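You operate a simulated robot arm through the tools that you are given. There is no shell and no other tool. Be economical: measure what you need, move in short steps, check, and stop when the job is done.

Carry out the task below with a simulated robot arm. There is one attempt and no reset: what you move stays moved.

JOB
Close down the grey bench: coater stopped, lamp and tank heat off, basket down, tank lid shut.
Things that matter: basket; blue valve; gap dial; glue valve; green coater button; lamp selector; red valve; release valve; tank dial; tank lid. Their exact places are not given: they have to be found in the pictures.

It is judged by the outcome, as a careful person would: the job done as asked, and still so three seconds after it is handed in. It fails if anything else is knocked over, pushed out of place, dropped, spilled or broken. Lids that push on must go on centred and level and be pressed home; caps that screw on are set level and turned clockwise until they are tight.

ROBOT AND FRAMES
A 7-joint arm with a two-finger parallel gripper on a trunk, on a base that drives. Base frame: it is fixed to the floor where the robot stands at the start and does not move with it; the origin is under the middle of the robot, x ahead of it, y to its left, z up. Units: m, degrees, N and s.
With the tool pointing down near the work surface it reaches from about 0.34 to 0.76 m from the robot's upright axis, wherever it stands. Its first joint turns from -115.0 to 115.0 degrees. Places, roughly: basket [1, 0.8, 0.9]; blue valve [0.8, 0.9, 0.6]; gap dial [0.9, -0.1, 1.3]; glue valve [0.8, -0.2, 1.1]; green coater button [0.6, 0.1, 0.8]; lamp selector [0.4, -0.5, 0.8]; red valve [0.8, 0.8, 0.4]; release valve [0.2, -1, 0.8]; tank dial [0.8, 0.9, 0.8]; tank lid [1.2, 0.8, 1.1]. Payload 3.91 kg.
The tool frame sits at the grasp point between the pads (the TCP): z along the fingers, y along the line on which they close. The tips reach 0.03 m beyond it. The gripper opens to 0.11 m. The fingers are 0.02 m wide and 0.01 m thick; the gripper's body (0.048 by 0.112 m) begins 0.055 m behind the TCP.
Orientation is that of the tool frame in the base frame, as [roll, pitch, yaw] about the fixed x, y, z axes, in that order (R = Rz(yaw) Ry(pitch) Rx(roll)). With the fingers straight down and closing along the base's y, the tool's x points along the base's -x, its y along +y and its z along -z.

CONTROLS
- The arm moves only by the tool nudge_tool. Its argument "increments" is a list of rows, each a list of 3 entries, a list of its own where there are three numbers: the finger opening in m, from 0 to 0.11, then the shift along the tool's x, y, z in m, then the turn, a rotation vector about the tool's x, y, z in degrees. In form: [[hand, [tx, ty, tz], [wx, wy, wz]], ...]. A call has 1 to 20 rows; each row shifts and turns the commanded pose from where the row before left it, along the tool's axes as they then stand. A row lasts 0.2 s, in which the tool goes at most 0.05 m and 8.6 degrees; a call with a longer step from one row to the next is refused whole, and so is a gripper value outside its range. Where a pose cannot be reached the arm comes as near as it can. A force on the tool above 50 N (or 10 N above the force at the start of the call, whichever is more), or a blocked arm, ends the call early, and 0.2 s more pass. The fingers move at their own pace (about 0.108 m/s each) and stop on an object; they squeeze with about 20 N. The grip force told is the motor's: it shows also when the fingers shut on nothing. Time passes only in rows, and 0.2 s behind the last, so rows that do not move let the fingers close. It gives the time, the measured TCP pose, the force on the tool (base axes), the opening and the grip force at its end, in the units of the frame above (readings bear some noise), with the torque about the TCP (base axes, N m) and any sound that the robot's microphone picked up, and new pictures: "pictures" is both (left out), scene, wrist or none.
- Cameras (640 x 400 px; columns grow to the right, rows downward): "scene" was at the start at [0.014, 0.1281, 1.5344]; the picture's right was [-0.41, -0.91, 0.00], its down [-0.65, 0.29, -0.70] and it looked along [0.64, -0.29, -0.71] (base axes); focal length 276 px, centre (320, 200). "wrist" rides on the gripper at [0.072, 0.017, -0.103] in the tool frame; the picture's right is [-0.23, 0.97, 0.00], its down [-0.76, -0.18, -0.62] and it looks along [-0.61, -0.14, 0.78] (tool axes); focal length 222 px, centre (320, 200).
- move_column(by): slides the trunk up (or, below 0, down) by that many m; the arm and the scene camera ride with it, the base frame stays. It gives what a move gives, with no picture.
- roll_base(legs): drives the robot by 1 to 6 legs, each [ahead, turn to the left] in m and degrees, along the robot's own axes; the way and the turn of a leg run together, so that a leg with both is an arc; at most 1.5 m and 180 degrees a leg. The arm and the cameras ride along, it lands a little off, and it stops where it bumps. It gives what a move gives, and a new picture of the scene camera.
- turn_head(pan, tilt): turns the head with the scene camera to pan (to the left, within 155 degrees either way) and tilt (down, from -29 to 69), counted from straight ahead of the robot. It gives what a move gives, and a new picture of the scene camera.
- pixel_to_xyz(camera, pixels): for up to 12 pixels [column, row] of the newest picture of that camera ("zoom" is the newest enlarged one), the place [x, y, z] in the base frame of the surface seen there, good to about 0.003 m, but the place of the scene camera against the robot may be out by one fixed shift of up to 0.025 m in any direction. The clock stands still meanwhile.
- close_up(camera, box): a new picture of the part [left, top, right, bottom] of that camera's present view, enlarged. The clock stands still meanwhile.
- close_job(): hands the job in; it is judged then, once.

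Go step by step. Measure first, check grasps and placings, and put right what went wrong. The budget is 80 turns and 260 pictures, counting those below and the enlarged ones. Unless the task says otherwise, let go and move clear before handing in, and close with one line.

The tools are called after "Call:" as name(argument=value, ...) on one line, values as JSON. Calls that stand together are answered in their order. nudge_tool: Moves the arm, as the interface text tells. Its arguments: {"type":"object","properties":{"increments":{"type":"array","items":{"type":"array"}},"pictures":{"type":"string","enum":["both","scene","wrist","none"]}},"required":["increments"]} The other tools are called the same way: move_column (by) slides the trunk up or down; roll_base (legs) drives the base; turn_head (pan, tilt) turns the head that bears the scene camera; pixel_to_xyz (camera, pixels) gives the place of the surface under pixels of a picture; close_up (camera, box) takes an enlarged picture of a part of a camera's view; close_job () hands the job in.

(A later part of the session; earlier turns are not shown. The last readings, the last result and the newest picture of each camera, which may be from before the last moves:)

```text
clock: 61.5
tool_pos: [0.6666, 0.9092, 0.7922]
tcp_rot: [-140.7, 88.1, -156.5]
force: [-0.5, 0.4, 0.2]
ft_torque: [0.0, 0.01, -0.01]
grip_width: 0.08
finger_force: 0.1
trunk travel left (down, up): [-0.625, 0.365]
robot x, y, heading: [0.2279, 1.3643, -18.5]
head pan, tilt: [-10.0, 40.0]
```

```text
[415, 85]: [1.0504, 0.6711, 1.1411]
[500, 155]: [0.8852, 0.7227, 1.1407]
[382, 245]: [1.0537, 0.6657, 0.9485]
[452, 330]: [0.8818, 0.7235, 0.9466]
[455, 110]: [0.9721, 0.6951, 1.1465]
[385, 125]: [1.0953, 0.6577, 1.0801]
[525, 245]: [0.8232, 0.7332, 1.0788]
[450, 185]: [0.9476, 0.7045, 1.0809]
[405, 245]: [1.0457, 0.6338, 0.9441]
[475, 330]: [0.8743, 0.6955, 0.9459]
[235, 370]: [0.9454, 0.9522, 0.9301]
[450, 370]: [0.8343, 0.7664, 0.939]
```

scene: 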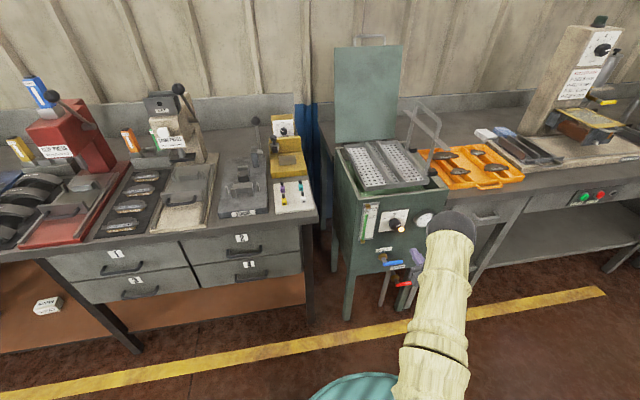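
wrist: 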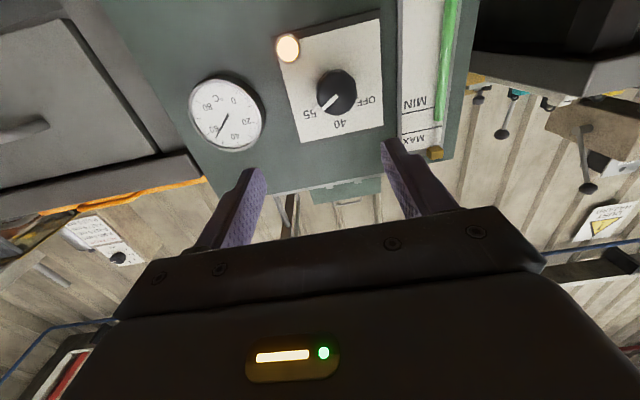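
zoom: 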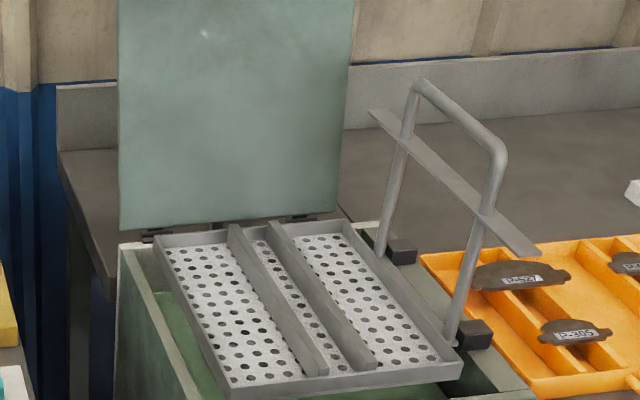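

Dial face centre is (0.806,0.892,0.775). I align laterally, pre-roll the wrist by +56° for a long anticlockwise turn, and check.

Call:
nudge_tool(increments=[[0.08, [0, 0, 0], [2.5, -1.5, 0]], [0.08, [0.017, 0.027, 0], [0, 0, 0]], [0.08, [0, 0, 0], [0, 0, 8]], [0.08, [0, 0, 0], [0, 0, 8]], [0.08, [0, 0, 0], [0, 0, 8]], [0.08, [0, 0, 0], [0, 0, 8]], [0.08, [0, 0, 0], [0, 0, 8]], [0.08, [0, 0, 0], [0, 0, 8]], [0.08, [0, 0, 0], [0, 0, 8]], [0.08, [0, 0, 0.045], [0, 0, 0]], [0.08, [0, 0, 0], [0, 0, 0]]], pictures="wrist")

```text
clock: 63.9
tool_pos: [0.7192, 0.9199, 0.7738]
tcp_rot: [90.0, 35.2, 71.8]
force: [-0.1, 0.4, -0.3]
ft_torque: [0.0, -0.01, -0.03]
grip_width: 0.0799
finger_force: 0.1
trunk travel left (down, up): [-0.625, 0.365]
robot x, y, heading: [0.2296, 1.3653, -18.0]
head pan, tilt: [-10.0, 40.0]
```

wrist: 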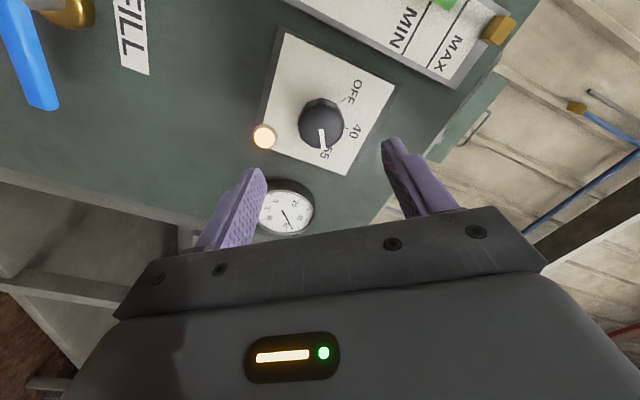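

Aligned and rolled 55°. Advance 0.084 m, grip and turn anticlockwise as far as the wrist goes.

Call:
nudge_tool(increments=[[0.07, [0, 0, 0.03], [0, 0, 0]], [0.07, [0, 0, 0.03], [0, 0, 0]], [0.07, [0, 0, 0.023], [0, 0, 0]], [0.02, [0, 0, 0], [0, 0, 0]], [0.02, [0, 0, 0], [0, 0, 0]], [0.02, [0, 0, 0], [0, 0, -8]], [0.02, [0, 0, 0], [0, 0, -8]], [0.02, [0, 0, 0], [0, 0, -8]], [0.02, [0, 0, 0], [0, 0, -8]], [0.02, [0, 0, 0], [0, 0, -8]], [0.02, [0, 0, 0], [0, 0, -8]], [0.02, [0, 0, 0], [0, 0, -8]], [0.02, [0, 0, 0], [0, 0, -8]], [0.02, [0, 0, 0], [0, 0, -6]], [0.02, [0, 0, 0], [0, 0, 0]]], pictures="wrist")

Call:
close_up(camera="wrist", box=[240, 100, 400, 220])

```text
clock: 67.1
tool_pos: [0.7977, 0.8933, 0.7733]
tcp_rot: [-90.1, 74.5, -108.3]
force: [11.1, -2.4, -1.7]
ft_torque: [0.07, 0.04, 0.02]
grip_width: 0.0415
finger_force: 45.4
trunk travel left (down, up): [-0.625, 0.365]
robot x, y, heading: [0.2303, 1.3652, -18.4]
head pan, tilt: [-10.0, 40.0]
```

wrist: 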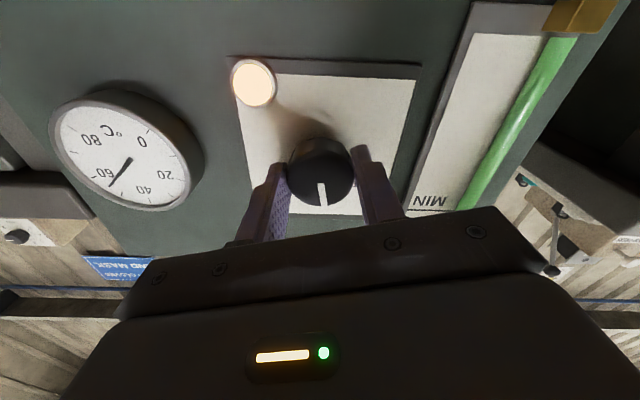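

```text
3.33 times, centred on (320, 160) of wrist
```

zoom: 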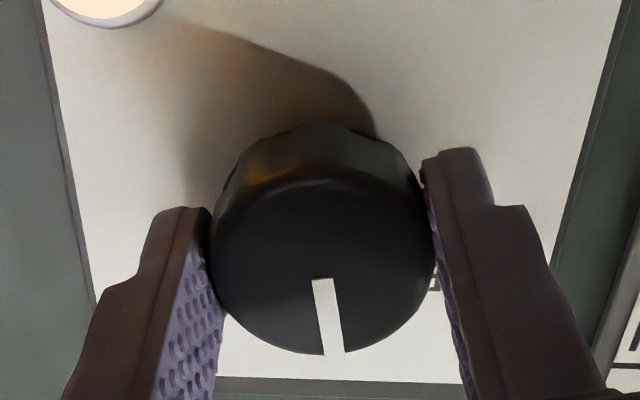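

It turned 70°. Release, back off, roll back and look.

Call:
nudge_tool(increments=[[0.07, [0, 0, 0], [0, 0, 0]], [0.07, [0, 0, 0], [0, 0, 0]], [0.07, [0, 0, -0.035], [0, 0, 0]], [0.07, [0, 0, -0.035], [0, 0, 0]], [0.07, [0, 0, 0], [0, 0, 8]], [0.07, [0, 0, 0], [0, 0, 8]], [0.07, [0, 0, 0], [0, 0, 8]], [0.07, [0, 0, 0], [0, 0, 8]], [0.07, [0, 0, 0], [0, 0, 8]], [0.07, [0, 0, 0], [0, 0, 8]], [0.07, [0, 0, 0], [0, 0, 0]]], pictures="wrist")

Call:
close_up(camera="wrist", box=[240, 80, 400, 180])

```text
clock: 69.5
tool_pos: [0.7313, 0.9152, 0.7743]
tcp_rot: [89.9, 57.2, 71.8]
force: [0.5, 0.2, -0.2]
ft_torque: [0.02, -0.03, 0.02]
grip_width: 0.0702
finger_force: 0.0
trunk travel left (down, up): [-0.625, 0.365]
robot x, y, heading: [0.2289, 1.3627, -17.9]
head pan, tilt: [-10.0, 40.0]
```

wrist: 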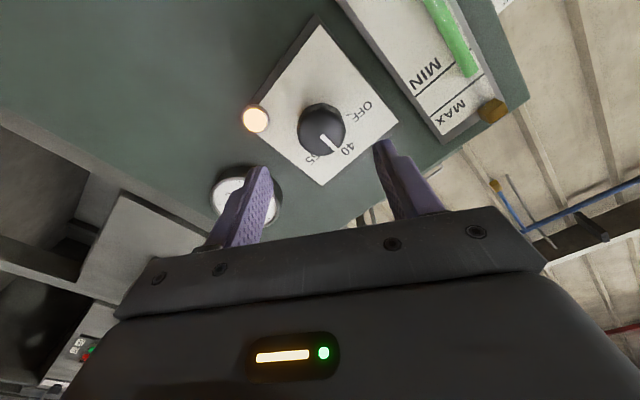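

```text
4.00 times, centred on (320, 130) of wrist
```

zoom: 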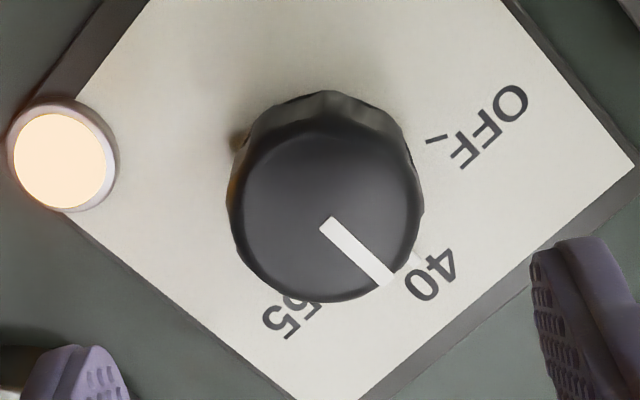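

The knob now reads 40; about 65–70° remain to OFF. I roll a bit further back, regrip and turn again.

Call:
nudge_tool(increments=[[0.07, [0, 0, 0], [0, 0, 8]], [0.07, [0, 0, 0], [0, 0, 8]], [0.07, [0, 0, 0], [0, 0, 8]], [0.07, [0, 0, 0.026], [0, 0, 0]], [0.07, [0, 0, 0.026], [0, 0, 0]], [0.07, [0, 0, 0.021], [0, 0, 0]], [0.02, [0, 0, 0], [0, 0, 0]], [0.02, [0, 0, 0], [0, 0, 0]], [0.02, [0, 0, 0], [0, 0, 0]], [0.02, [0, 0, 0], [0, 0, -7.5]], [0.02, [0, 0, 0], [0, 0, -7.5]], [0.02, [0, 0, 0], [0, 0, -7.5]], [0.02, [0, 0, 0], [0, 0, -7.5]], [0.02, [0, 0, 0], [0, 0, -7.5]], [0.02, [0, 0, 0], [0, 0, -7.5]], [0.02, [0, 0, 0], [0, 0, -7.5]], [0.02, [0, 0, 0], [0, 0, -7.5]], [0.02, [0, 0, 0], [0, 0, -7.5]], [0.02, [0, 0, 0], [0, 0, 0]]], pictures="none")

Call:
nudge_tool(increments=[[0.07, [0, 0, 0], [0, 0, 0]], [0.07, [0, 0, 0], [0, 0, 0]], [0.07, [0, 0, -0.035], [0, 0, 0]], [0.07, [0, 0, -0.035], [0, 0, 0]], [0.07, [0, 0, 0], [0, 0, 0]]], pictures="wrist")

Call:
close_up(camera="wrist", box=[240, 80, 400, 180])

```text
clock: 73.5
tool_pos: [0.7988, 0.8926, 0.7727]
tcp_rot: [-90.5, 79.2, -108.6]
force: [5.2, 2.0, 0.3]
ft_torque: [1.0, -0.1, 0.3]
grip_width: 0.0412
finger_force: 45.2
trunk travel left (down, up): [-0.625, 0.365]
robot x, y, heading: [0.2299, 1.3664, -18.1]
head pan, tilt: [-10.0, 40.0]
```

```text
clock: 74.7
tool_pos: [0.7328, 0.914, 0.775]
tcp_rot: [-89.9, 79.2, -108.2]
force: [0.0, 0.2, -0.5]
ft_torque: [-0.01, -0.04, 0.02]
grip_width: 0.07
finger_force: 0.0
trunk travel left (down, up): [-0.625, 0.365]
robot x, y, heading: [0.2319, 1.3624, -18.1]
head pan, tilt: [-10.0, 40.0]
```

wrist: 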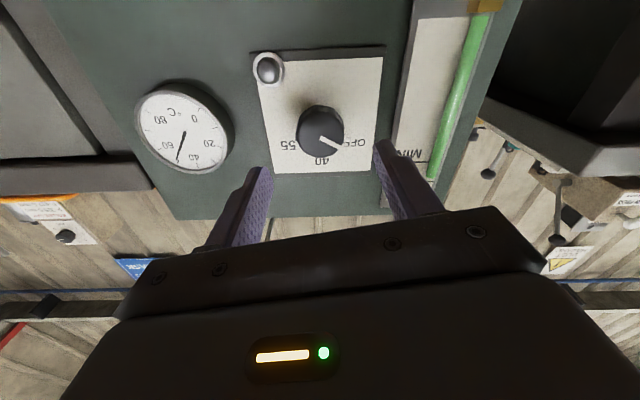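

```text
4.00 times, centred on (320, 130) of wrist
```

zoom: 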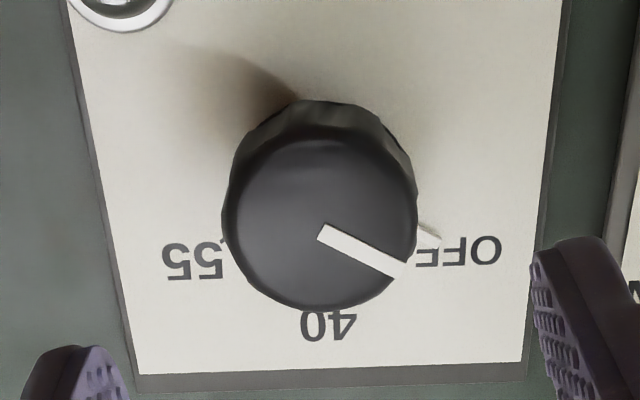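

The pilot lamp is out and the pointer sits at OFF. Next the basket: I back off, level the wrist and turn the tool to point down, raising the trunk.

Call:
nudge_tool(increments=[[0.07, [0, 0, -0.045], [0, 0, 6]], [0.07, [0, 0, -0.045], [0, 0, 5]], [0.07, [0, 0, -0.03], [0, 0, 0]], [0.07, [0, 0, 0], [0, 8.3, 0]], [0.07, [0, 0, 0], [0, 8.3, 0]], [0.07, [0, 0, 0], [0, 8.3, 0]], [0.07, [0, 0, 0], [0, 8.3, 0]], [0.07, [0, 0, 0], [0, 8.3, 0]], [0.07, [0, 0, 0], [0, 8.3, 0]], [0.07, [0, 0, 0], [0, 8.3, 0]], [0.07, [0, 0, 0], [0, 8.3, 0]], [0.07, [0, 0, 0], [0, 8.3, 0]], [0.07, [0, 0, 0], [0, 8.3, 0]], [0.07, [0, 0, 0], [0, 7, 0]], [0.07, [0, 0, 0], [0, 0, 0]]], pictures="none")

Call:
move_column(by=0.36)

```text
clock: 77.9
tool_pos: [0.6202, 0.9518, 0.7725]
tcp_rot: [179.8, 0.0, 161.8]
force: [-0.1, 0.6, -0.4]
ft_torque: [0.04, 0.04, -0.02]
grip_width: 0.07
finger_force: 0.1
trunk travel left (down, up): [-0.625, 0.365]
robot x, y, heading: [0.2311, 1.3657, -18.5]
head pan, tilt: [-10.0, 40.0]
```

```text
clock: 81.4
tool_pos: [0.6198, 0.9519, 1.1325]
tcp_rot: [179.9, 0.1, 161.8]
force: [0.8, -0.5, -0.4]
ft_torque: [-0.03, 0.0, 0.01]
grip_width: 0.0697
finger_force: 0.0
trunk travel left (down, up): [-0.985, 0.005]
robot x, y, heading: [0.2336, 1.3649, -18.3]
head pan, tilt: [-10.0, 40.0]
```

Now I lift and tuck the hand, then drive to stand in front of the tank.

Call:
nudge_tool(increments=[[0.07, [0, 0, -0.045], [0, 0, 0]], [0.07, [0, 0, -0.045], [0, 0, 0]], [0.07, [0, 0, -0.045], [0, 0, 0]], [0.07, [0.025, 0.04, 0], [0, 0, 0]], [0.07, [0.025, 0.04, 0], [0, 0, 0]], [0.07, [0.025, 0.04, 0], [0, 0, 0]], [0.07, [0, 0.04, 0], [0, 0, 0]], [0.07, [0, 0, 0], [0, 0, 0]]], pictures="none")

Call:
roll_base(legs=[[0, -54.7], [0.5, 0], [0, 54.7]])

```text
clock: 83.2
tool_pos: [0.5971, 1.1265, 1.2694]
tcp_rot: [179.7, 0.1, 161.8]
force: [-0.5, 0.3, 1.0]
ft_torque: [0.0, -0.02, -0.01]
grip_width: 0.0698
finger_force: 0.2
trunk travel left (down, up): [-0.985, 0.005]
robot x, y, heading: [0.229, 1.3648, -18.1]
head pan, tilt: [-10.0, 40.0]
```

```text
clock: 93.6
tool_pos: [0.7479, 0.6426, 1.2688]
tcp_rot: [179.8, 0.1, 161.9]
force: [1.1, -0.7, -0.5]
ft_torque: [0.03, -0.05, 0.0]
grip_width: 0.0701
finger_force: 0.1
trunk travel left (down, up): [-0.985, 0.005]
robot x, y, heading: [0.3798, 0.8825, -17.9]
head pan, tilt: [-10.0, 40.0]
```

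scene: 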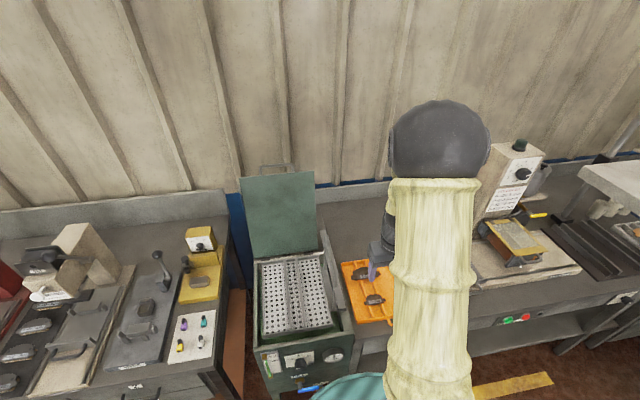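

I'm in front of the tank. I look at the basket closely from both cameras.

Call:
turn_head(pan=0, tilt=55)

Call:
close_up(camera="scene", box=[180, 60, 400, 260])

Call:
close_up(camera="wrist", box=[0, 0, 640, 400])

```text
clock: 94.4
tool_pos: [0.7487, 0.6431, 1.2686]
tcp_rot: [179.8, 0.1, 161.9]
force: [0.9, -0.2, -0.4]
ft_torque: [0.03, -0.02, 0.03]
grip_width: 0.0699
finger_force: 0.1
trunk travel left (down, up): [-0.985, 0.005]
robot x, y, heading: [0.3819, 0.8793, -18.0]
head pan, tilt: [0.0, 55.0]
```

scene: 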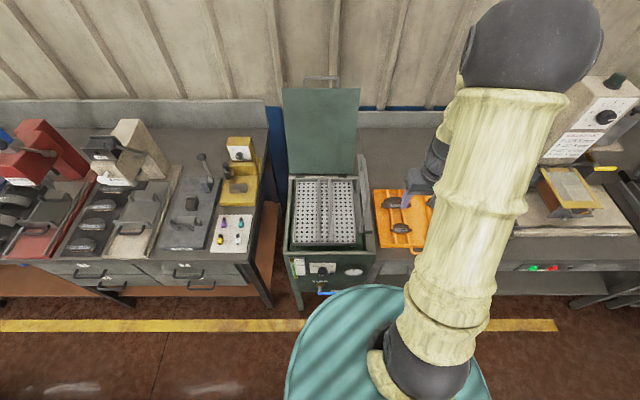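

```text
2.00 times, centred on (290, 160) of scene
```

zoom: 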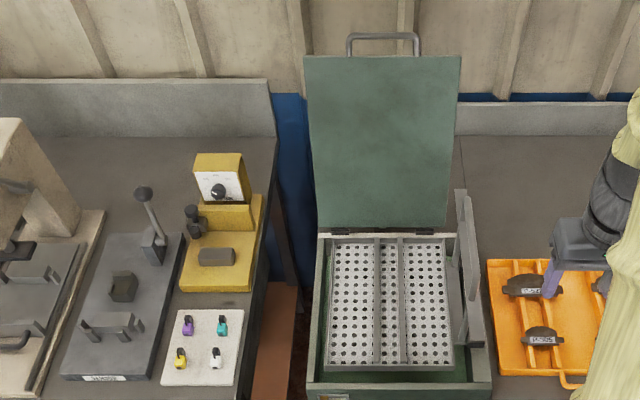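

```text
1.00 times, centred on (320, 200) of wrist (not enlarged: the box is as wide or as high as the picture)
```

zoom: 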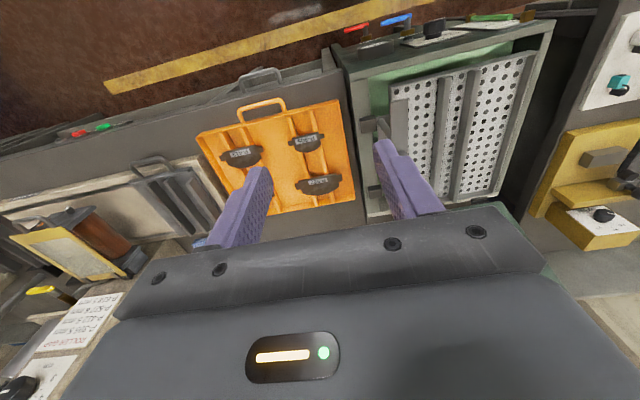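

I shift the hand left and back to get a clear wrist view of the basket handle.

Call:
nudge_tool(increments=[[0.07, [0.03, 0.03, 0], [0, 0, 0]], [0.07, [0.03, 0.03, 0], [0, 0, 0]], [0.07, [0.02, 0.03, 0], [0, 0, 0]], [0.07, [0, 0, 0], [0, 0, 0]]], pictures="wrist")

Call:
close_up(camera="wrist", box=[240, 0, 480, 200])

```text
clock: 95.4
tool_pos: [0.702, 0.7528, 1.2689]
tcp_rot: [179.8, 0.1, 161.9]
force: [0.8, -0.6, 0.2]
ft_torque: [0.01, 0.0, 0.0]
grip_width: 0.0701
finger_force: 0.1
trunk travel left (down, up): [-0.985, 0.005]
robot x, y, heading: [0.3792, 0.8818, -18.2]
head pan, tilt: [0.0, 55.0]
```

wrist: 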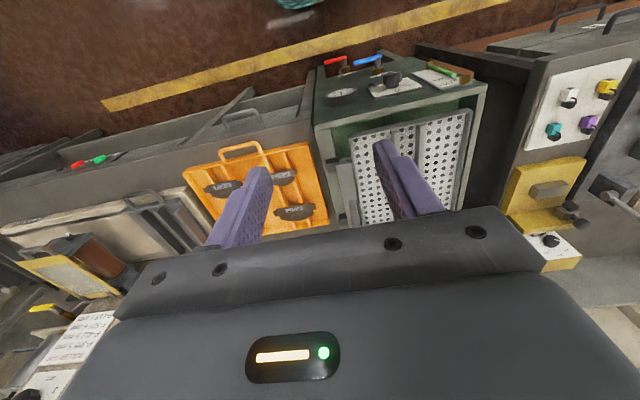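

```text
2.00 times, centred on (360, 100) of wrist
```

zoom: 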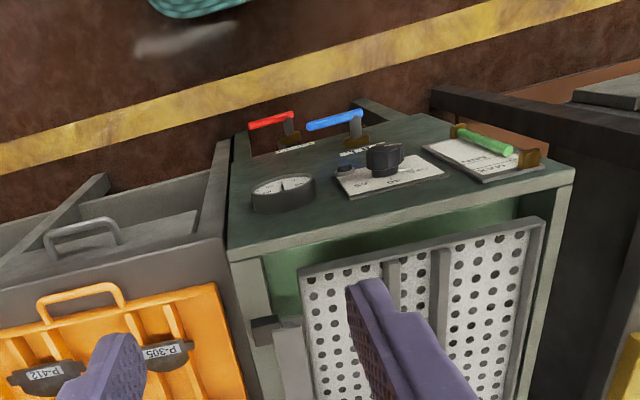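

I tilt the tool up somewhat to see farther ahead.

Call:
nudge_tool(increments=[[0.03, [0, -0.03, -0.02], [0, -8, 0]], [0.03, [0, -0.03, -0.02], [0, -8, 0]], [0.03, [0, 0, 0], [0, -8, 0]], [0.03, [0, 0, 0], [0, -8, 0]], [0.03, [0, 0, 0], [0, 0, 0]]], pictures="wrist")

Call:
close_up(camera="wrist", box=[240, 0, 480, 200])

```text
clock: 96.6
tool_pos: [0.7236, 0.6621, 1.3278]
tcp_rot: [179.6, 28.5, 162.1]
force: [-0.4, -0.1, -0.3]
ft_torque: [-0.04, -0.03, 0.01]
grip_width: 0.0301
finger_force: 0.1
out of reach, approached as far as the arm can: row 1, 2, 3, 4
trunk travel left (down, up): [-0.985, 0.005]
robot x, y, heading: [0.3841, 0.8813, -18.0]
head pan, tilt: [0.0, 55.0]
```

wrist: 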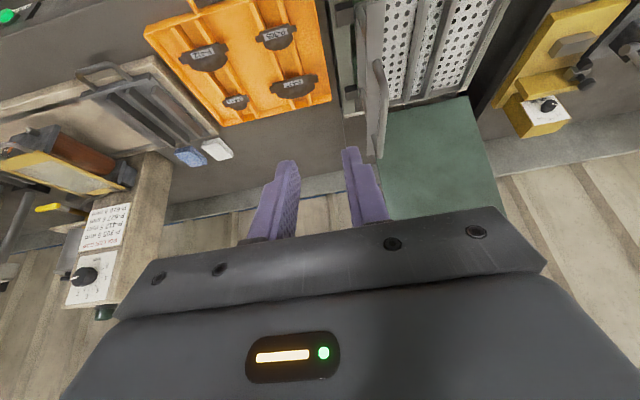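

```text
2.00 times, centred on (360, 100) of wrist
```

zoom: 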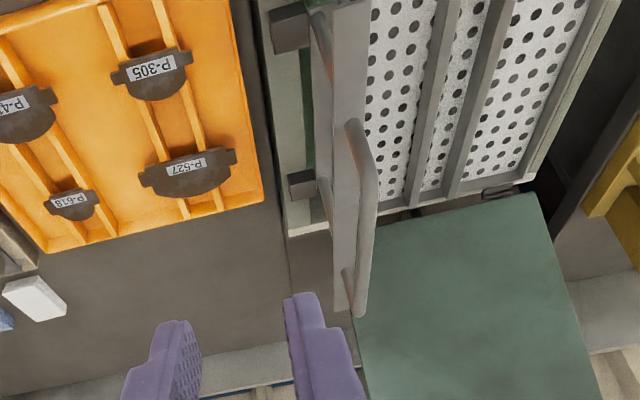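

The rods run down beside two blocks on the right rim, and the lid covers only the left part, so the handle stays outside it. I measure the handle's top bar and strip from the wrist camera.

Call:
pixel_to_xyz(camera="zoom", pixels=[[353, 130], [367, 180], [368, 220], [362, 300], [340, 250], [340, 60], [290, 28], [300, 183], [325, 195], [320, 40], [400, 150], [285, 90]])

Call:
close_up(camera="wrist", box=[320, 0, 440, 100])

```text
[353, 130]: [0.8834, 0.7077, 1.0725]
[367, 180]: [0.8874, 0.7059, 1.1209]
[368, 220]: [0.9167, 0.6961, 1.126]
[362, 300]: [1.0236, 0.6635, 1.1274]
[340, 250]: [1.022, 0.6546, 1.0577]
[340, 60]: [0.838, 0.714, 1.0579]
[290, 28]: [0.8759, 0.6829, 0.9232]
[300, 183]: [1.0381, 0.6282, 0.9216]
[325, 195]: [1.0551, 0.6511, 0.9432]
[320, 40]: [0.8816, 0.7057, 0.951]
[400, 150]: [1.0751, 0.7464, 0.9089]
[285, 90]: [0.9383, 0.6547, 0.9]
```

```text
4.00 times, centred on (380, 50) of wrist
```

zoom: 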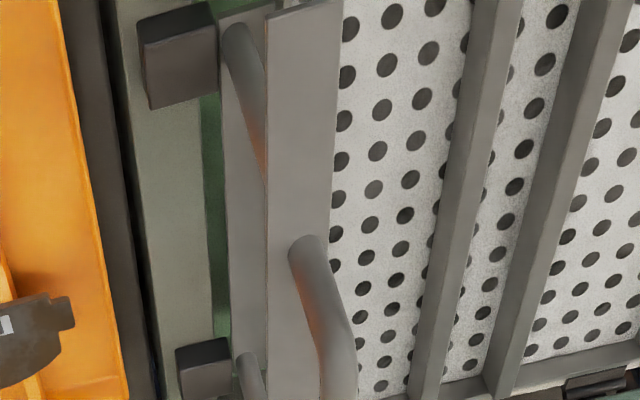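

Top bar centre is (0.967,0.681,1.12), running along the depth. I point the tool down and move above it with fingers straddling.

Call:
nudge_tool(increments=[[0.06, [0, 0, 0], [0, 7.1, 0]], [0.06, [0, 0, 0], [0, 7.1, 0]], [0.06, [0, 0, 0], [0, 7.1, 0]], [0.06, [0, 0, 0], [0, 7.2, 0]], [0.06, [-0.0377, 0.0155, 0.02], [0, 0, 0]], [0.06, [-0.0377, 0.0155, 0.02], [0, 0, 0]], [0.06, [-0.0377, 0.0155, 0.02], [0, 0, 0]], [0.06, [-0.0377, 0.0155, 0.02], [0, 0, 0]], [0.06, [-0.0377, 0.0155, 0.02], [0, 0, 0]], [0.06, [-0.0377, 0.0155, 0.02], [0, 0, 0]], [0.06, [0, 0, 0], [0, 0, 0]]])

```text
clock: 99.0
tool_pos: [0.977, 0.6851, 1.2109]
tcp_rot: [179.3, 2.8, 162.6]
force: [-0.2, 0.8, 0.9]
ft_torque: [0.01, 0.01, 0.0]
grip_width: 0.0599
finger_force: 0.1
out of reach, approached as far as the arm can: row 1
trunk travel left (down, up): [-0.985, 0.005]
robot x, y, heading: [0.381, 0.8814, -18.1]
head pan, tilt: [0.0, 55.0]
```

scene: 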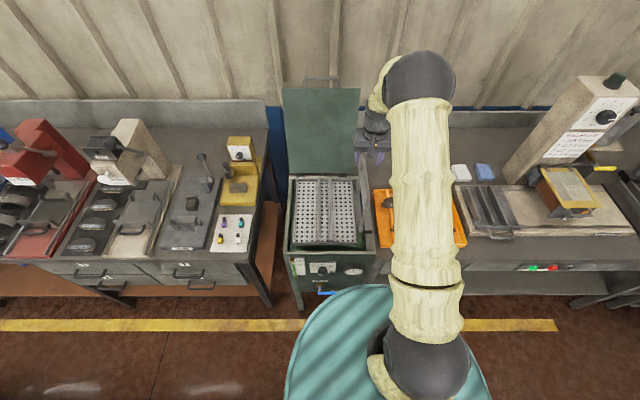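
wrist: 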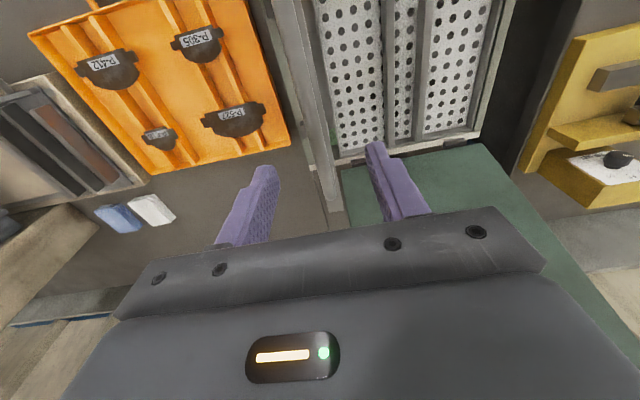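

Nearly centred; I correct 7 mm right, descend onto the bar and close.

Call:
nudge_tool(increments=[[0.06, [0.008, -0.007, 0], [0, 2.8, 0]], [0.06, [0, 0, 0.035], [0, 0, 0]], [0.06, [0, 0, 0.035], [0, 0, 0]], [0.06, [0, 0, 0.022], [0, 0, 0]], [0.0, [0, 0, 0], [0, 0, 0]], [0.0, [0, 0, 0], [0, 0, 0]], [0.0, [0, 0, 0], [0, 0, 0]]])

```text
clock: 100.6
tool_pos: [0.969, 0.6825, 1.1175]
tcp_rot: [179.4, -0.1, 162.5]
force: [2.9, 7.1, -2.2]
ft_torque: [-0.24, -0.75, -0.74]
grip_width: 0.0135
finger_force: 45.0
trunk travel left (down, up): [-0.985, 0.005]
robot x, y, heading: [0.38, 0.8786, -18.4]
head pan, tilt: [0.0, 55.0]
```

scene: 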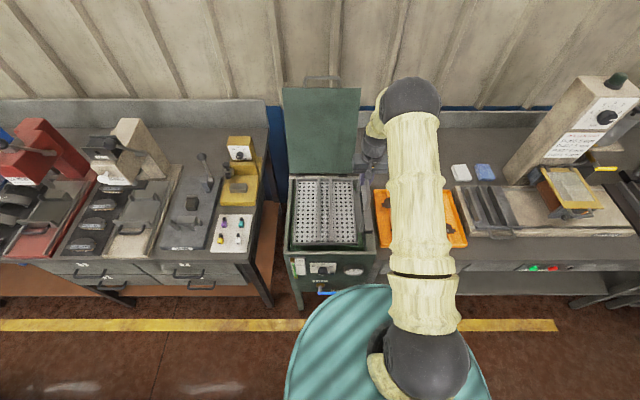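
wrist: 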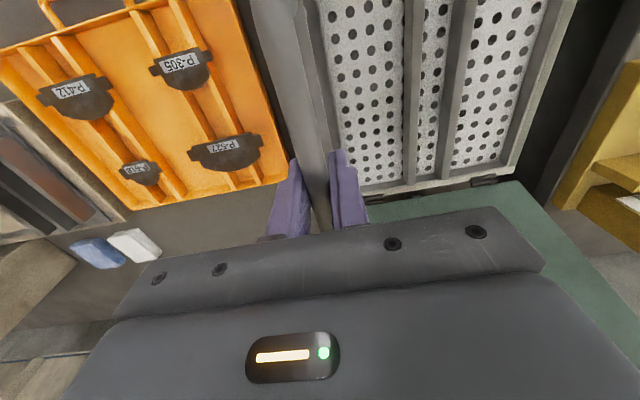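

Gripped (0.0135 m). I press down gently in small steps to test whether it slides.

Call:
nudge_tool(increments=[[0.0, [0, 0, 0.004], [0, 0, 0]], [0.0, [0, 0, 0.004], [0, 0, 0]], [0.0, [0, 0, 0.004], [0, 0, 0]], [0.0, [0, 0, 0], [0, 0, 0]]], pictures="wrist")

```text
clock: 101.6
tool_pos: [0.968, 0.683, 1.106]
tcp_rot: [179.4, 0.0, 162.8]
force: [9.2, 9.8, 5.7]
ft_torque: [-0.44, -1.19, -0.74]
grip_width: 0.0137
finger_force: 44.8
trunk travel left (down, up): [-0.985, 0.005]
robot x, y, heading: [0.3836, 0.8806, -18.0]
head pan, tilt: [0.0, 55.0]
```

wrist: 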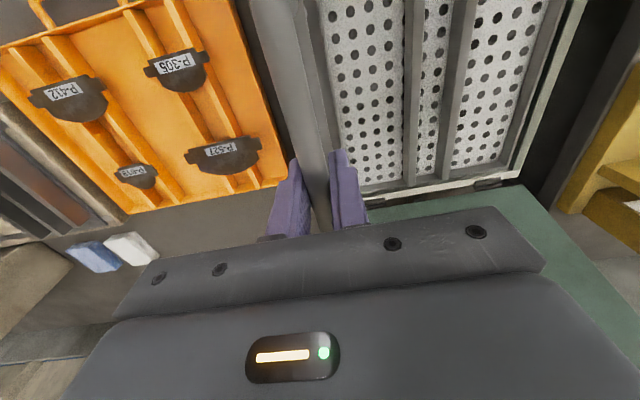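

It follows with little force. I keep lowering in steps.

Call:
nudge_tool(increments=[[0.0, [0, 0, 0.01], [0, 0, 0]], [0.0, [0, 0, 0.01], [0, 0, 0]], [0.0, [0, 0, 0.01], [0, 0, 0]], [0.0, [0, 0, 0.01], [0, 0, 0]], [0.0, [0, 0, 0], [0, 0, 0]]])

Call:
close_up(camera="scene", box=[260, 70, 420, 290])

```text
clock: 102.8
tool_pos: [0.9685, 0.6832, 1.0659]
tcp_rot: [179.4, -0.1, 162.6]
force: [13.2, 10.6, 0.1]
ft_torque: [-0.45, -1.11, -0.68]
grip_width: 0.0137
finger_force: 45.4
trunk travel left (down, up): [-0.985, 0.005]
robot x, y, heading: [0.3823, 0.8809, -18.1]
head pan, tilt: [0.0, 55.0]
```

scene: 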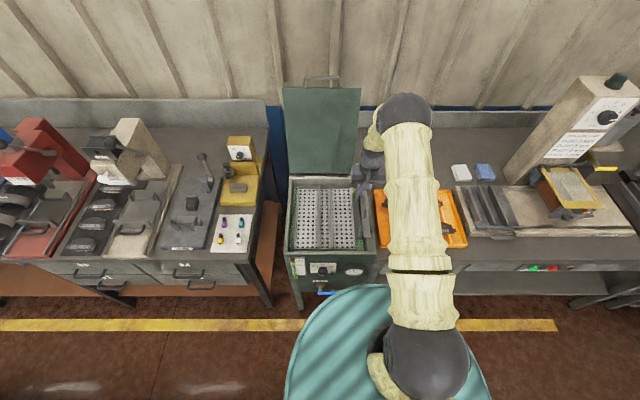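
wrist: 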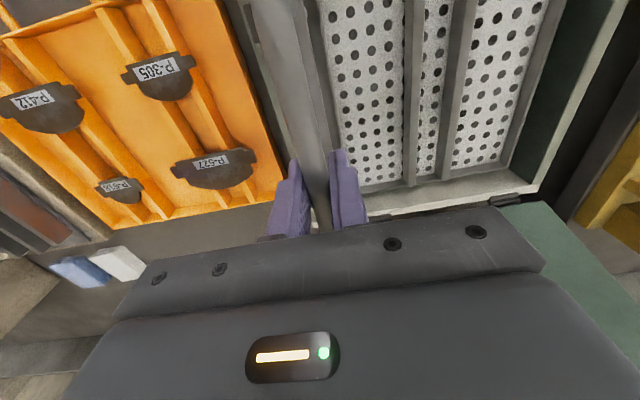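

```text
1.82 times, centred on (340, 180) of scene
```

zoom: 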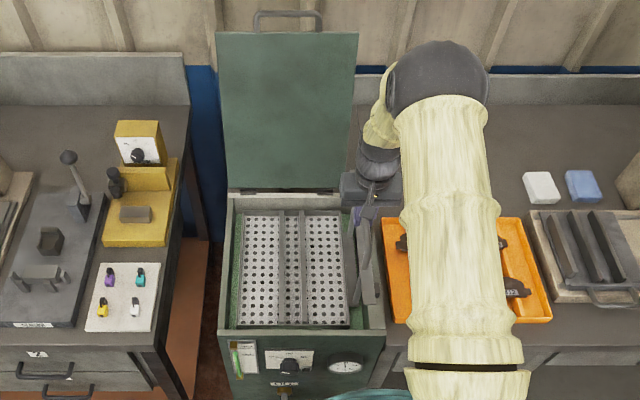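

The tray is sinking cleanly into the tank. I continue until it seats.

Call:
nudge_tool(increments=[[0.0, [0, 0, 0.012], [0, 0, 0]], [0.0, [0, 0, 0.012], [0, 0, 0]], [0.0, [0, 0, 0.012], [0, 0, 0]], [0.0, [0, 0, 0.012], [0, 0, 0]], [0.0, [0, 0, 0.01], [0, 0, 0]], [0.0, [0, 0, 0.01], [0, 0, 0]], [0.0, [0, 0, 0.006], [0, 0, 0]], [0.0, [0, 0, 0.006], [0, 0, 0]], [0.0, [0, 0, 0.006], [0, 0, 0]], [0.0, [0, 0, 0.006], [0, 0, 0]], [0.0, [0, 0, 0], [0, 0, 0]]])

Call:
close_up(camera="scene", box=[260, 70, 420, 290])

```text
clock: 105.2
tool_pos: [0.9683, 0.6831, 0.9728]
tcp_rot: [179.2, -0.1, 162.6]
force: [11.8, 5.5, -1.6]
ft_torque: [-0.39, -1.13, -0.69]
grip_width: 0.0138
finger_force: 44.9
trunk travel left (down, up): [-0.985, 0.005]
robot x, y, heading: [0.3793, 0.8833, -17.9]
head pan, tilt: [0.0, 55.0]
```

scene: 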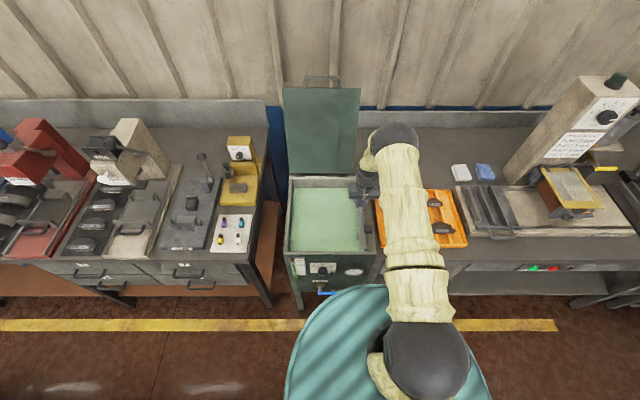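
wrist: 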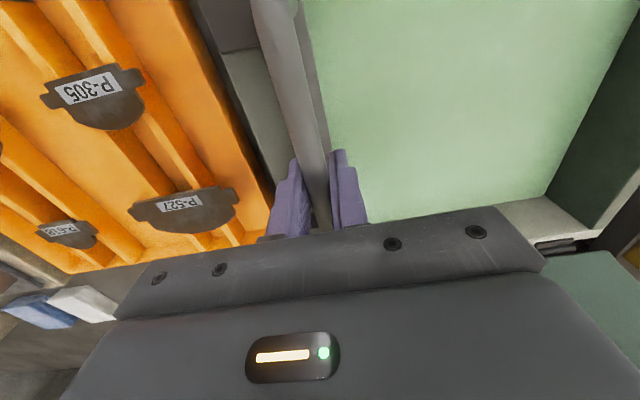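

```text
1.82 times, centred on (340, 180) of scene
```

zoom: 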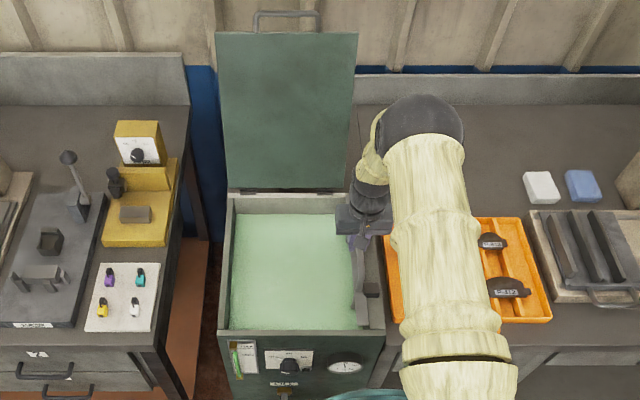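

The tray is under the liquid; no seat contact yet. I continue in 5 mm steps to find the stop.

Call:
nudge_tool(increments=[[0.0, [0, 0, 0.005], [0, 0, 0]], [0.0, [0, 0, 0.005], [0, 0, 0]], [0.0, [0, 0, 0.005], [0, 0, 0]], [0.0, [0, 0, 0.005], [0, 0, 0]], [0.0, [0, 0, 0], [0, 0, 0]]])

Call:
close_up(camera="wrist", box=[200, 0, 400, 160])

```text
clock: 106.4
tool_pos: [0.9662, 0.6836, 0.956]
tcp_rot: [179.5, 0.2, 162.6]
force: [5.4, 4.9, 34.1]
ft_torque: [0.02, 0.33, -0.67]
grip_width: 0.0137
finger_force: 44.9
trunk travel left (down, up): [-0.985, 0.005]
robot x, y, heading: [0.3829, 0.8816, -17.9]
head pan, tilt: [0.0, 55.0]
```

scene: 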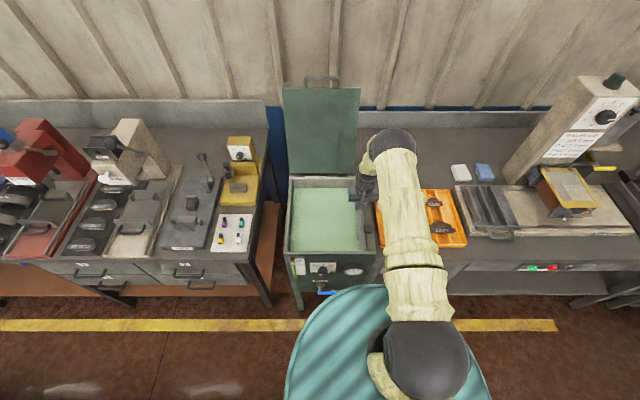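
wrist: 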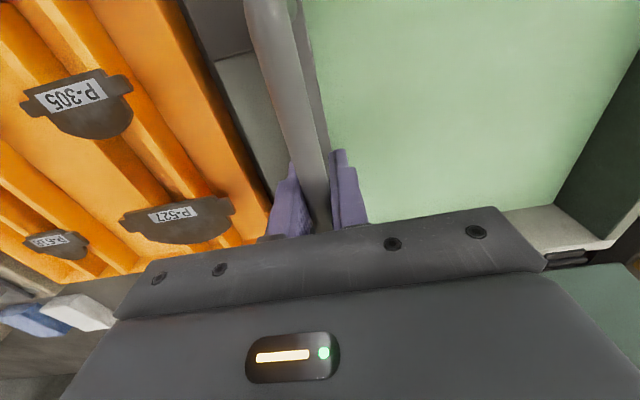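

```text
2.50 times, centred on (300, 80) of wrist
```

zoom: 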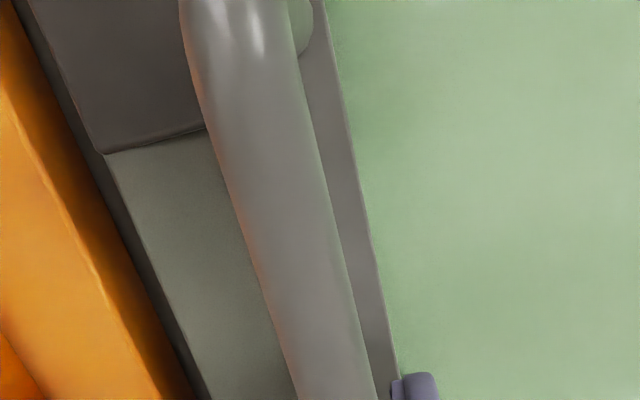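

Contact at 34 N: the basket is seated. I release and rise, watching it stays down.

Call:
nudge_tool(increments=[[0.0, [0, 0, -0.002], [0, 0, 0]], [0.045, [0, 0, 0], [0, 0, 0]], [0.045, [0, 0, 0], [0, 0, 0]], [0.045, [0, 0, -0.03], [0, 0, 0]], [0.045, [0, 0, -0.04], [0, 0, 0]], [0.045, [0.02, 0, -0.045], [0, 0, 0]], [0.045, [0.02, 0, -0.045], [0, 0, 0]], [0.045, [0.03, 0, -0.03], [0, 0, 0]], [0.045, [0.04, 0, -0.02], [0, 0, 0]], [0.045, [0.04, 0, 0], [0, 0, 0]], [0.045, [0, 0, 0], [0, 0, 0]]])

Call:
close_up(camera="scene", box=[260, 70, 420, 290])

```text
clock: 108.8
tool_pos: [0.8231, 0.7251, 1.1656]
tcp_rot: [179.4, -0.2, 162.7]
force: [-0.5, -0.2, 0.0]
ft_torque: [0.02, 0.05, 0.01]
grip_width: 0.0451
finger_force: 0.1
trunk travel left (down, up): [-0.985, 0.005]
robot x, y, heading: [0.38, 0.8818, -18.3]
head pan, tilt: [0.0, 55.0]
```

scene: 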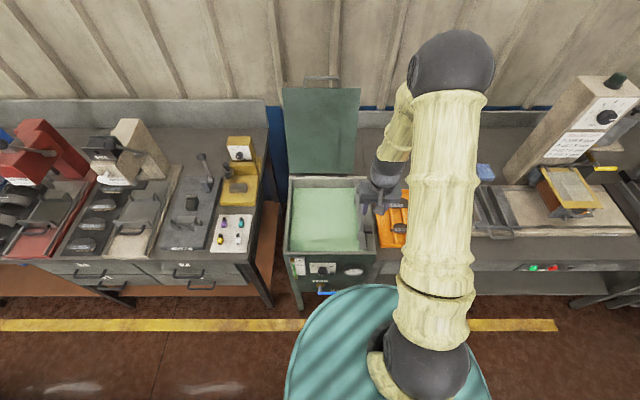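
wrist: 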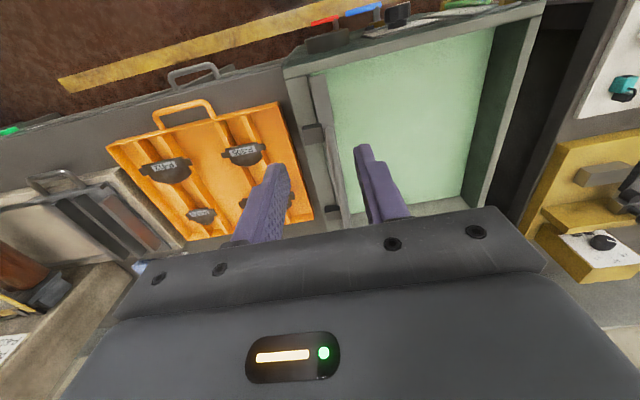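

```text
1.82 times, centred on (340, 180) of scene
```

zoom: 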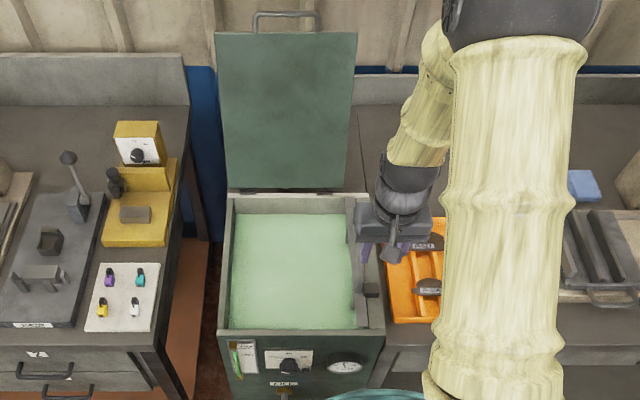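

The basket stays down. Now I measure the lid and its handle.

Call:
pixel_to_xyz(camera="zoom", pixels=[[286, 14], [256, 22], [318, 22], [219, 38], [354, 38], [228, 185], [343, 185], [286, 110], [236, 200], [225, 325], [350, 325], [365, 240]])

Call:
close_up(camera="scene", box=[270, 65, 370, 195])

```text
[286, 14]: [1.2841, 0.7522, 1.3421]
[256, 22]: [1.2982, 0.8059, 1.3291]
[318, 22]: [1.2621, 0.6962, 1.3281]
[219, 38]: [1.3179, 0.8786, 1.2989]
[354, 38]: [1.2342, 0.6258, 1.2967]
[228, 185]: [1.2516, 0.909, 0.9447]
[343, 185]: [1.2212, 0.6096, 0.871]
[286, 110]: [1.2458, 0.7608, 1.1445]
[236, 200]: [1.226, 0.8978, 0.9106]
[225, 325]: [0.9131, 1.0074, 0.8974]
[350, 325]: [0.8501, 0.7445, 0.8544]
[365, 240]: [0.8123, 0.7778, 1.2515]
```

```text
3.08 times, centred on (320, 130) of scene
```

zoom: 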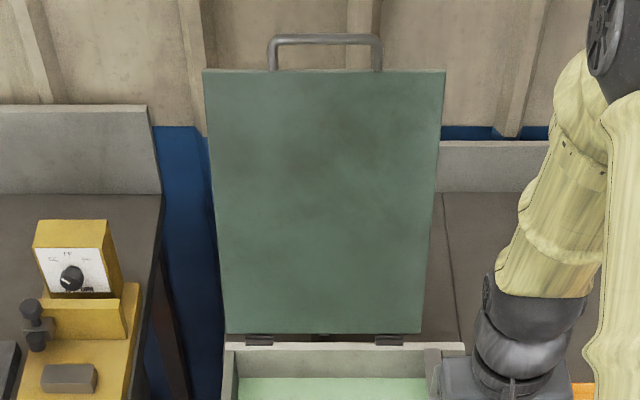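

The lid leans back about 11°, hinge near z 0.93, handle bar at (1.284,0.752,1.335). I check how much room the base has in front of the tank.

Call:
pixel_to_xyz(camera="scene", pixels=[[370, 287], [330, 300], [300, 330], [325, 292], [345, 270], [385, 295]])

```text
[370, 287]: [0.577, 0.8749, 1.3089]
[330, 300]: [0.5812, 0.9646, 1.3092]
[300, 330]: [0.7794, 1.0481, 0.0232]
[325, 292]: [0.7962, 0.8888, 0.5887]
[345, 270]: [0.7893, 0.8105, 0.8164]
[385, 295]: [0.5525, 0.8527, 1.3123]
```

The teal disc is the shoulder cover at z 1.31, so the height suits the lid. I look straight down to see the base footprint.

Call:
turn_head(pan=40, tilt=69)

```text
clock: 109.8
tool_pos: [0.8237, 0.7246, 1.1657]
tcp_rot: [179.3, -0.1, 162.6]
force: [-0.1, -0.9, 0.7]
ft_torque: [-0.01, 0.0, 0.03]
grip_width: 0.0449
finger_force: 0.1
trunk travel left (down, up): [-0.985, 0.005]
robot x, y, heading: [0.3778, 0.8806, -17.8]
head pan, tilt: [40.0, 68.8]
```

scene: 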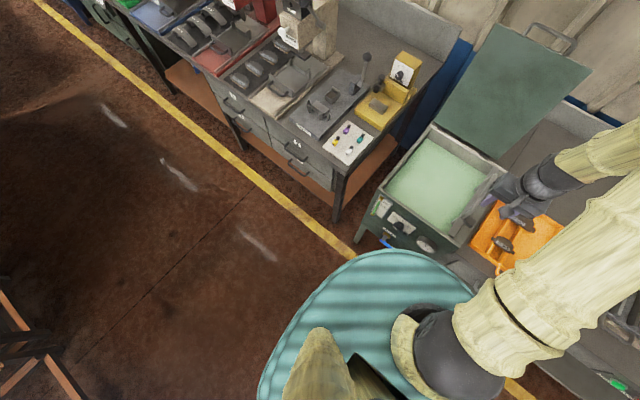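

The base is hidden under the shoulder, so I stay put and try the lid from here. I turn the wrist 90° so the fingers close front-to-back, then tilt the tool forward.

Call:
nudge_tool(increments=[[0.05, [0, 0, -0.03], [0, 0, 8.2]], [0.05, [0, 0, -0.03], [0, 0, 8.2]], [0.05, [0, 0, -0.02], [0, 0, 8.2]], [0.05, [0, 0, 0], [0, 0, 8.2]], [0.05, [0, 0, 0], [0, 0, 8.2]], [0.05, [0, 0, 0], [0, 0, 8.2]], [0.05, [0, 0, 0], [0, 0, 8.2]], [0.05, [0, 0, 0], [0, 0, 8.2]], [0.05, [0, 0, 0], [0, 0, 8.2]], [0.05, [0, 0, 0], [0, 0, 8.2]], [0.05, [0, 0, 0], [0, 0, 8]], [0.05, [0, 0, 0], [-8, 0, 0]], [0.05, [0, 0, 0], [-8, 0, 0]], [0.05, [0, 0, 0], [-8, 0, 0]], [0.05, [0, 0, 0], [-8, 0, 0]], [0.05, [0, 0, 0], [-8, 0, 0]], [0.05, [0, 0, 0], [0, 0, 0]]], pictures="none")

Call:
turn_head(pan=0, tilt=40)

```text
clock: 113.4
tool_pos: [0.8277, 0.7233, 1.2481]
tcp_rot: [140.0, -0.6, 72.7]
force: [-0.6, 0.3, 0.8]
ft_torque: [-0.01, -0.03, -0.01]
grip_width: 0.0503
finger_force: 0.1
out of reach, approached as far as the arm can: row 16
trunk travel left (down, up): [-0.985, 0.005]
robot x, y, heading: [0.3811, 0.8844, -18.2]
head pan, tilt: [40.0, 68.8]
```

```text
clock: 114.5
tool_pos: [0.8262, 0.7222, 1.2456]
tcp_rot: [140.1, -0.6, 72.7]
force: [-0.1, -0.1, 0.1]
ft_torque: [0.01, 0.01, -0.02]
grip_width: 0.05
finger_force: 0.1
trunk travel left (down, up): [-0.985, 0.005]
robot x, y, heading: [0.3794, 0.8824, -18.1]
head pan, tilt: [0.0, 40.0]
```

scene: 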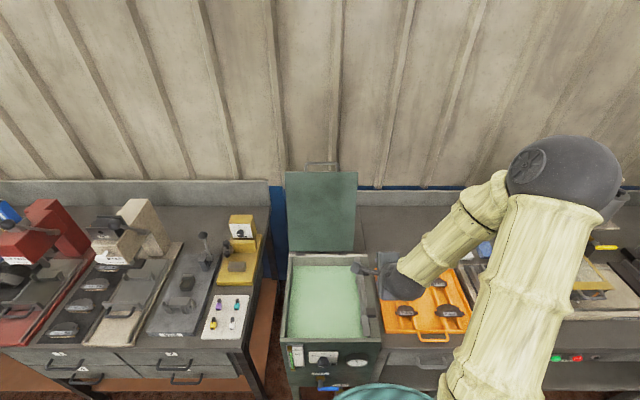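

Now I move up toward the lid handle, stopping short of it for a wrist look.

Call:
nudge_tool(increments=[[0.06, [0.0179, 0.0416, 0.0097], [0, 0, 0]], [0.06, [0.0179, 0.0416, 0.0097], [0, 0, 0]], [0.06, [0.0179, 0.0416, 0.0097], [0, 0, 0]], [0.06, [0.0179, 0.0416, 0.0097], [0, 0, 0]], [0.06, [0.0179, 0.0416, 0.0097], [0, 0, 0]], [0.06, [0.0179, 0.0416, 0.0097], [0, 0, 0]], [0.06, [0.0179, 0.0416, 0.0097], [0, 0, 0]], [0.06, [0, 0, 0], [0, 0, 0]]])

```text
clock: 116.3
tool_pos: [1.1192, 0.763, 1.3836]
tcp_rot: [140.0, -0.8, 72.6]
force: [-0.8, 0.0, -0.1]
ft_torque: [0.02, -0.02, -0.02]
grip_width: 0.0601
finger_force: 0.1
trunk travel left (down, up): [-0.985, 0.005]
robot x, y, heading: [0.3793, 0.8833, -17.9]
head pan, tilt: [0.0, 40.0]
```

scene: 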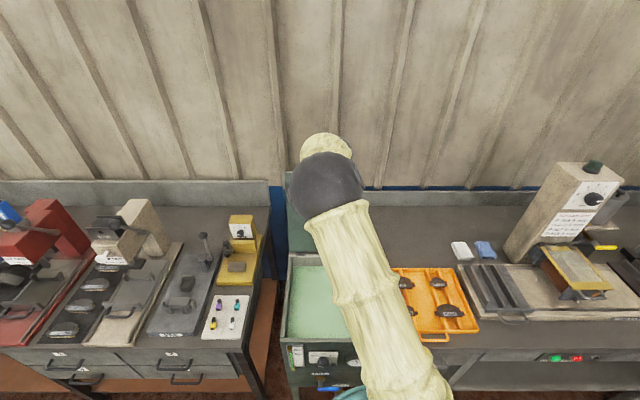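
wrist: 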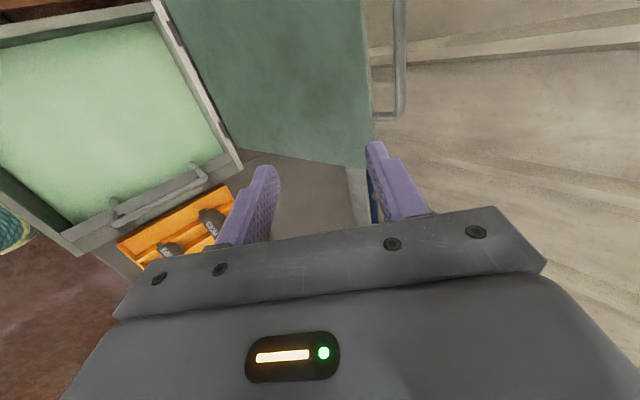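

The pose is reachable. The handle is visible at (398,60); I measure it with the wrist camera.

Call:
pixel_to_xyz(camera="wrist", pixels=[[398, 20], [399, 60], [400, 100], [383, 118], [369, 50], [370, 150], [366, 20], [300, 100], [160, 215], [250, 170]])

```text
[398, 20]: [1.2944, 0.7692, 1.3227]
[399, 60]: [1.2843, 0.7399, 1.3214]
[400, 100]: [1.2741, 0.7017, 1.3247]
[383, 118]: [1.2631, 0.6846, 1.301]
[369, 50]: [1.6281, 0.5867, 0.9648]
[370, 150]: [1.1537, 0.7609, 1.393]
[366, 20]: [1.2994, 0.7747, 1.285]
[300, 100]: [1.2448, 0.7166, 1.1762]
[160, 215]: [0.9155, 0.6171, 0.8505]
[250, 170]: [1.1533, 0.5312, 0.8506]
```

Bar centre is about (1.284,0.738,1.322). I line up along the approach axis, then move in until the bar is near the fingertips.

Call:
nudge_tool(increments=[[0.06, [0.0125, 0.043, 0], [0, 0, 0]], [0.06, [0.0125, 0.0435, 0], [0, 0, 0]], [0.06, [0, 0, 0.035], [0, 0, 0]], [0.06, [0, 0, 0.035], [0, 0, 0]], [0.06, [0, 0, 0.03], [0, 0, 0]], [0.06, [0, 0, 0], [0, 0, 0]]], pictures="wrist")

Call:
pixel_to_xyz(camera="wrist", pixels=[[320, 130], [320, 100]])

```text
clock: 117.7
tool_pos: [1.2498, 0.7468, 1.3627]
tcp_rot: [139.9, -0.7, 72.5]
force: [0.3, 0.2, 0.4]
ft_torque: [-0.01, 0.0, -0.04]
grip_width: 0.0597
finger_force: 0.0
trunk travel left (down, up): [-0.985, 0.005]
robot x, y, heading: [0.3788, 0.8785, -17.6]
head pan, tilt: [0.0, 40.0]
```

wrist: 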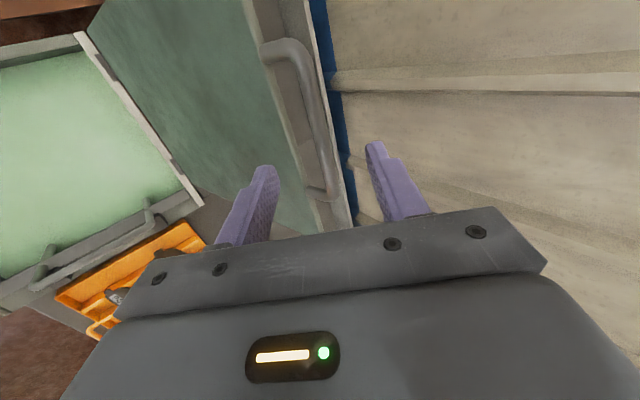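

```text
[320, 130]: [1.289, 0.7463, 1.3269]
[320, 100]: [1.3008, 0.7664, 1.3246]
```

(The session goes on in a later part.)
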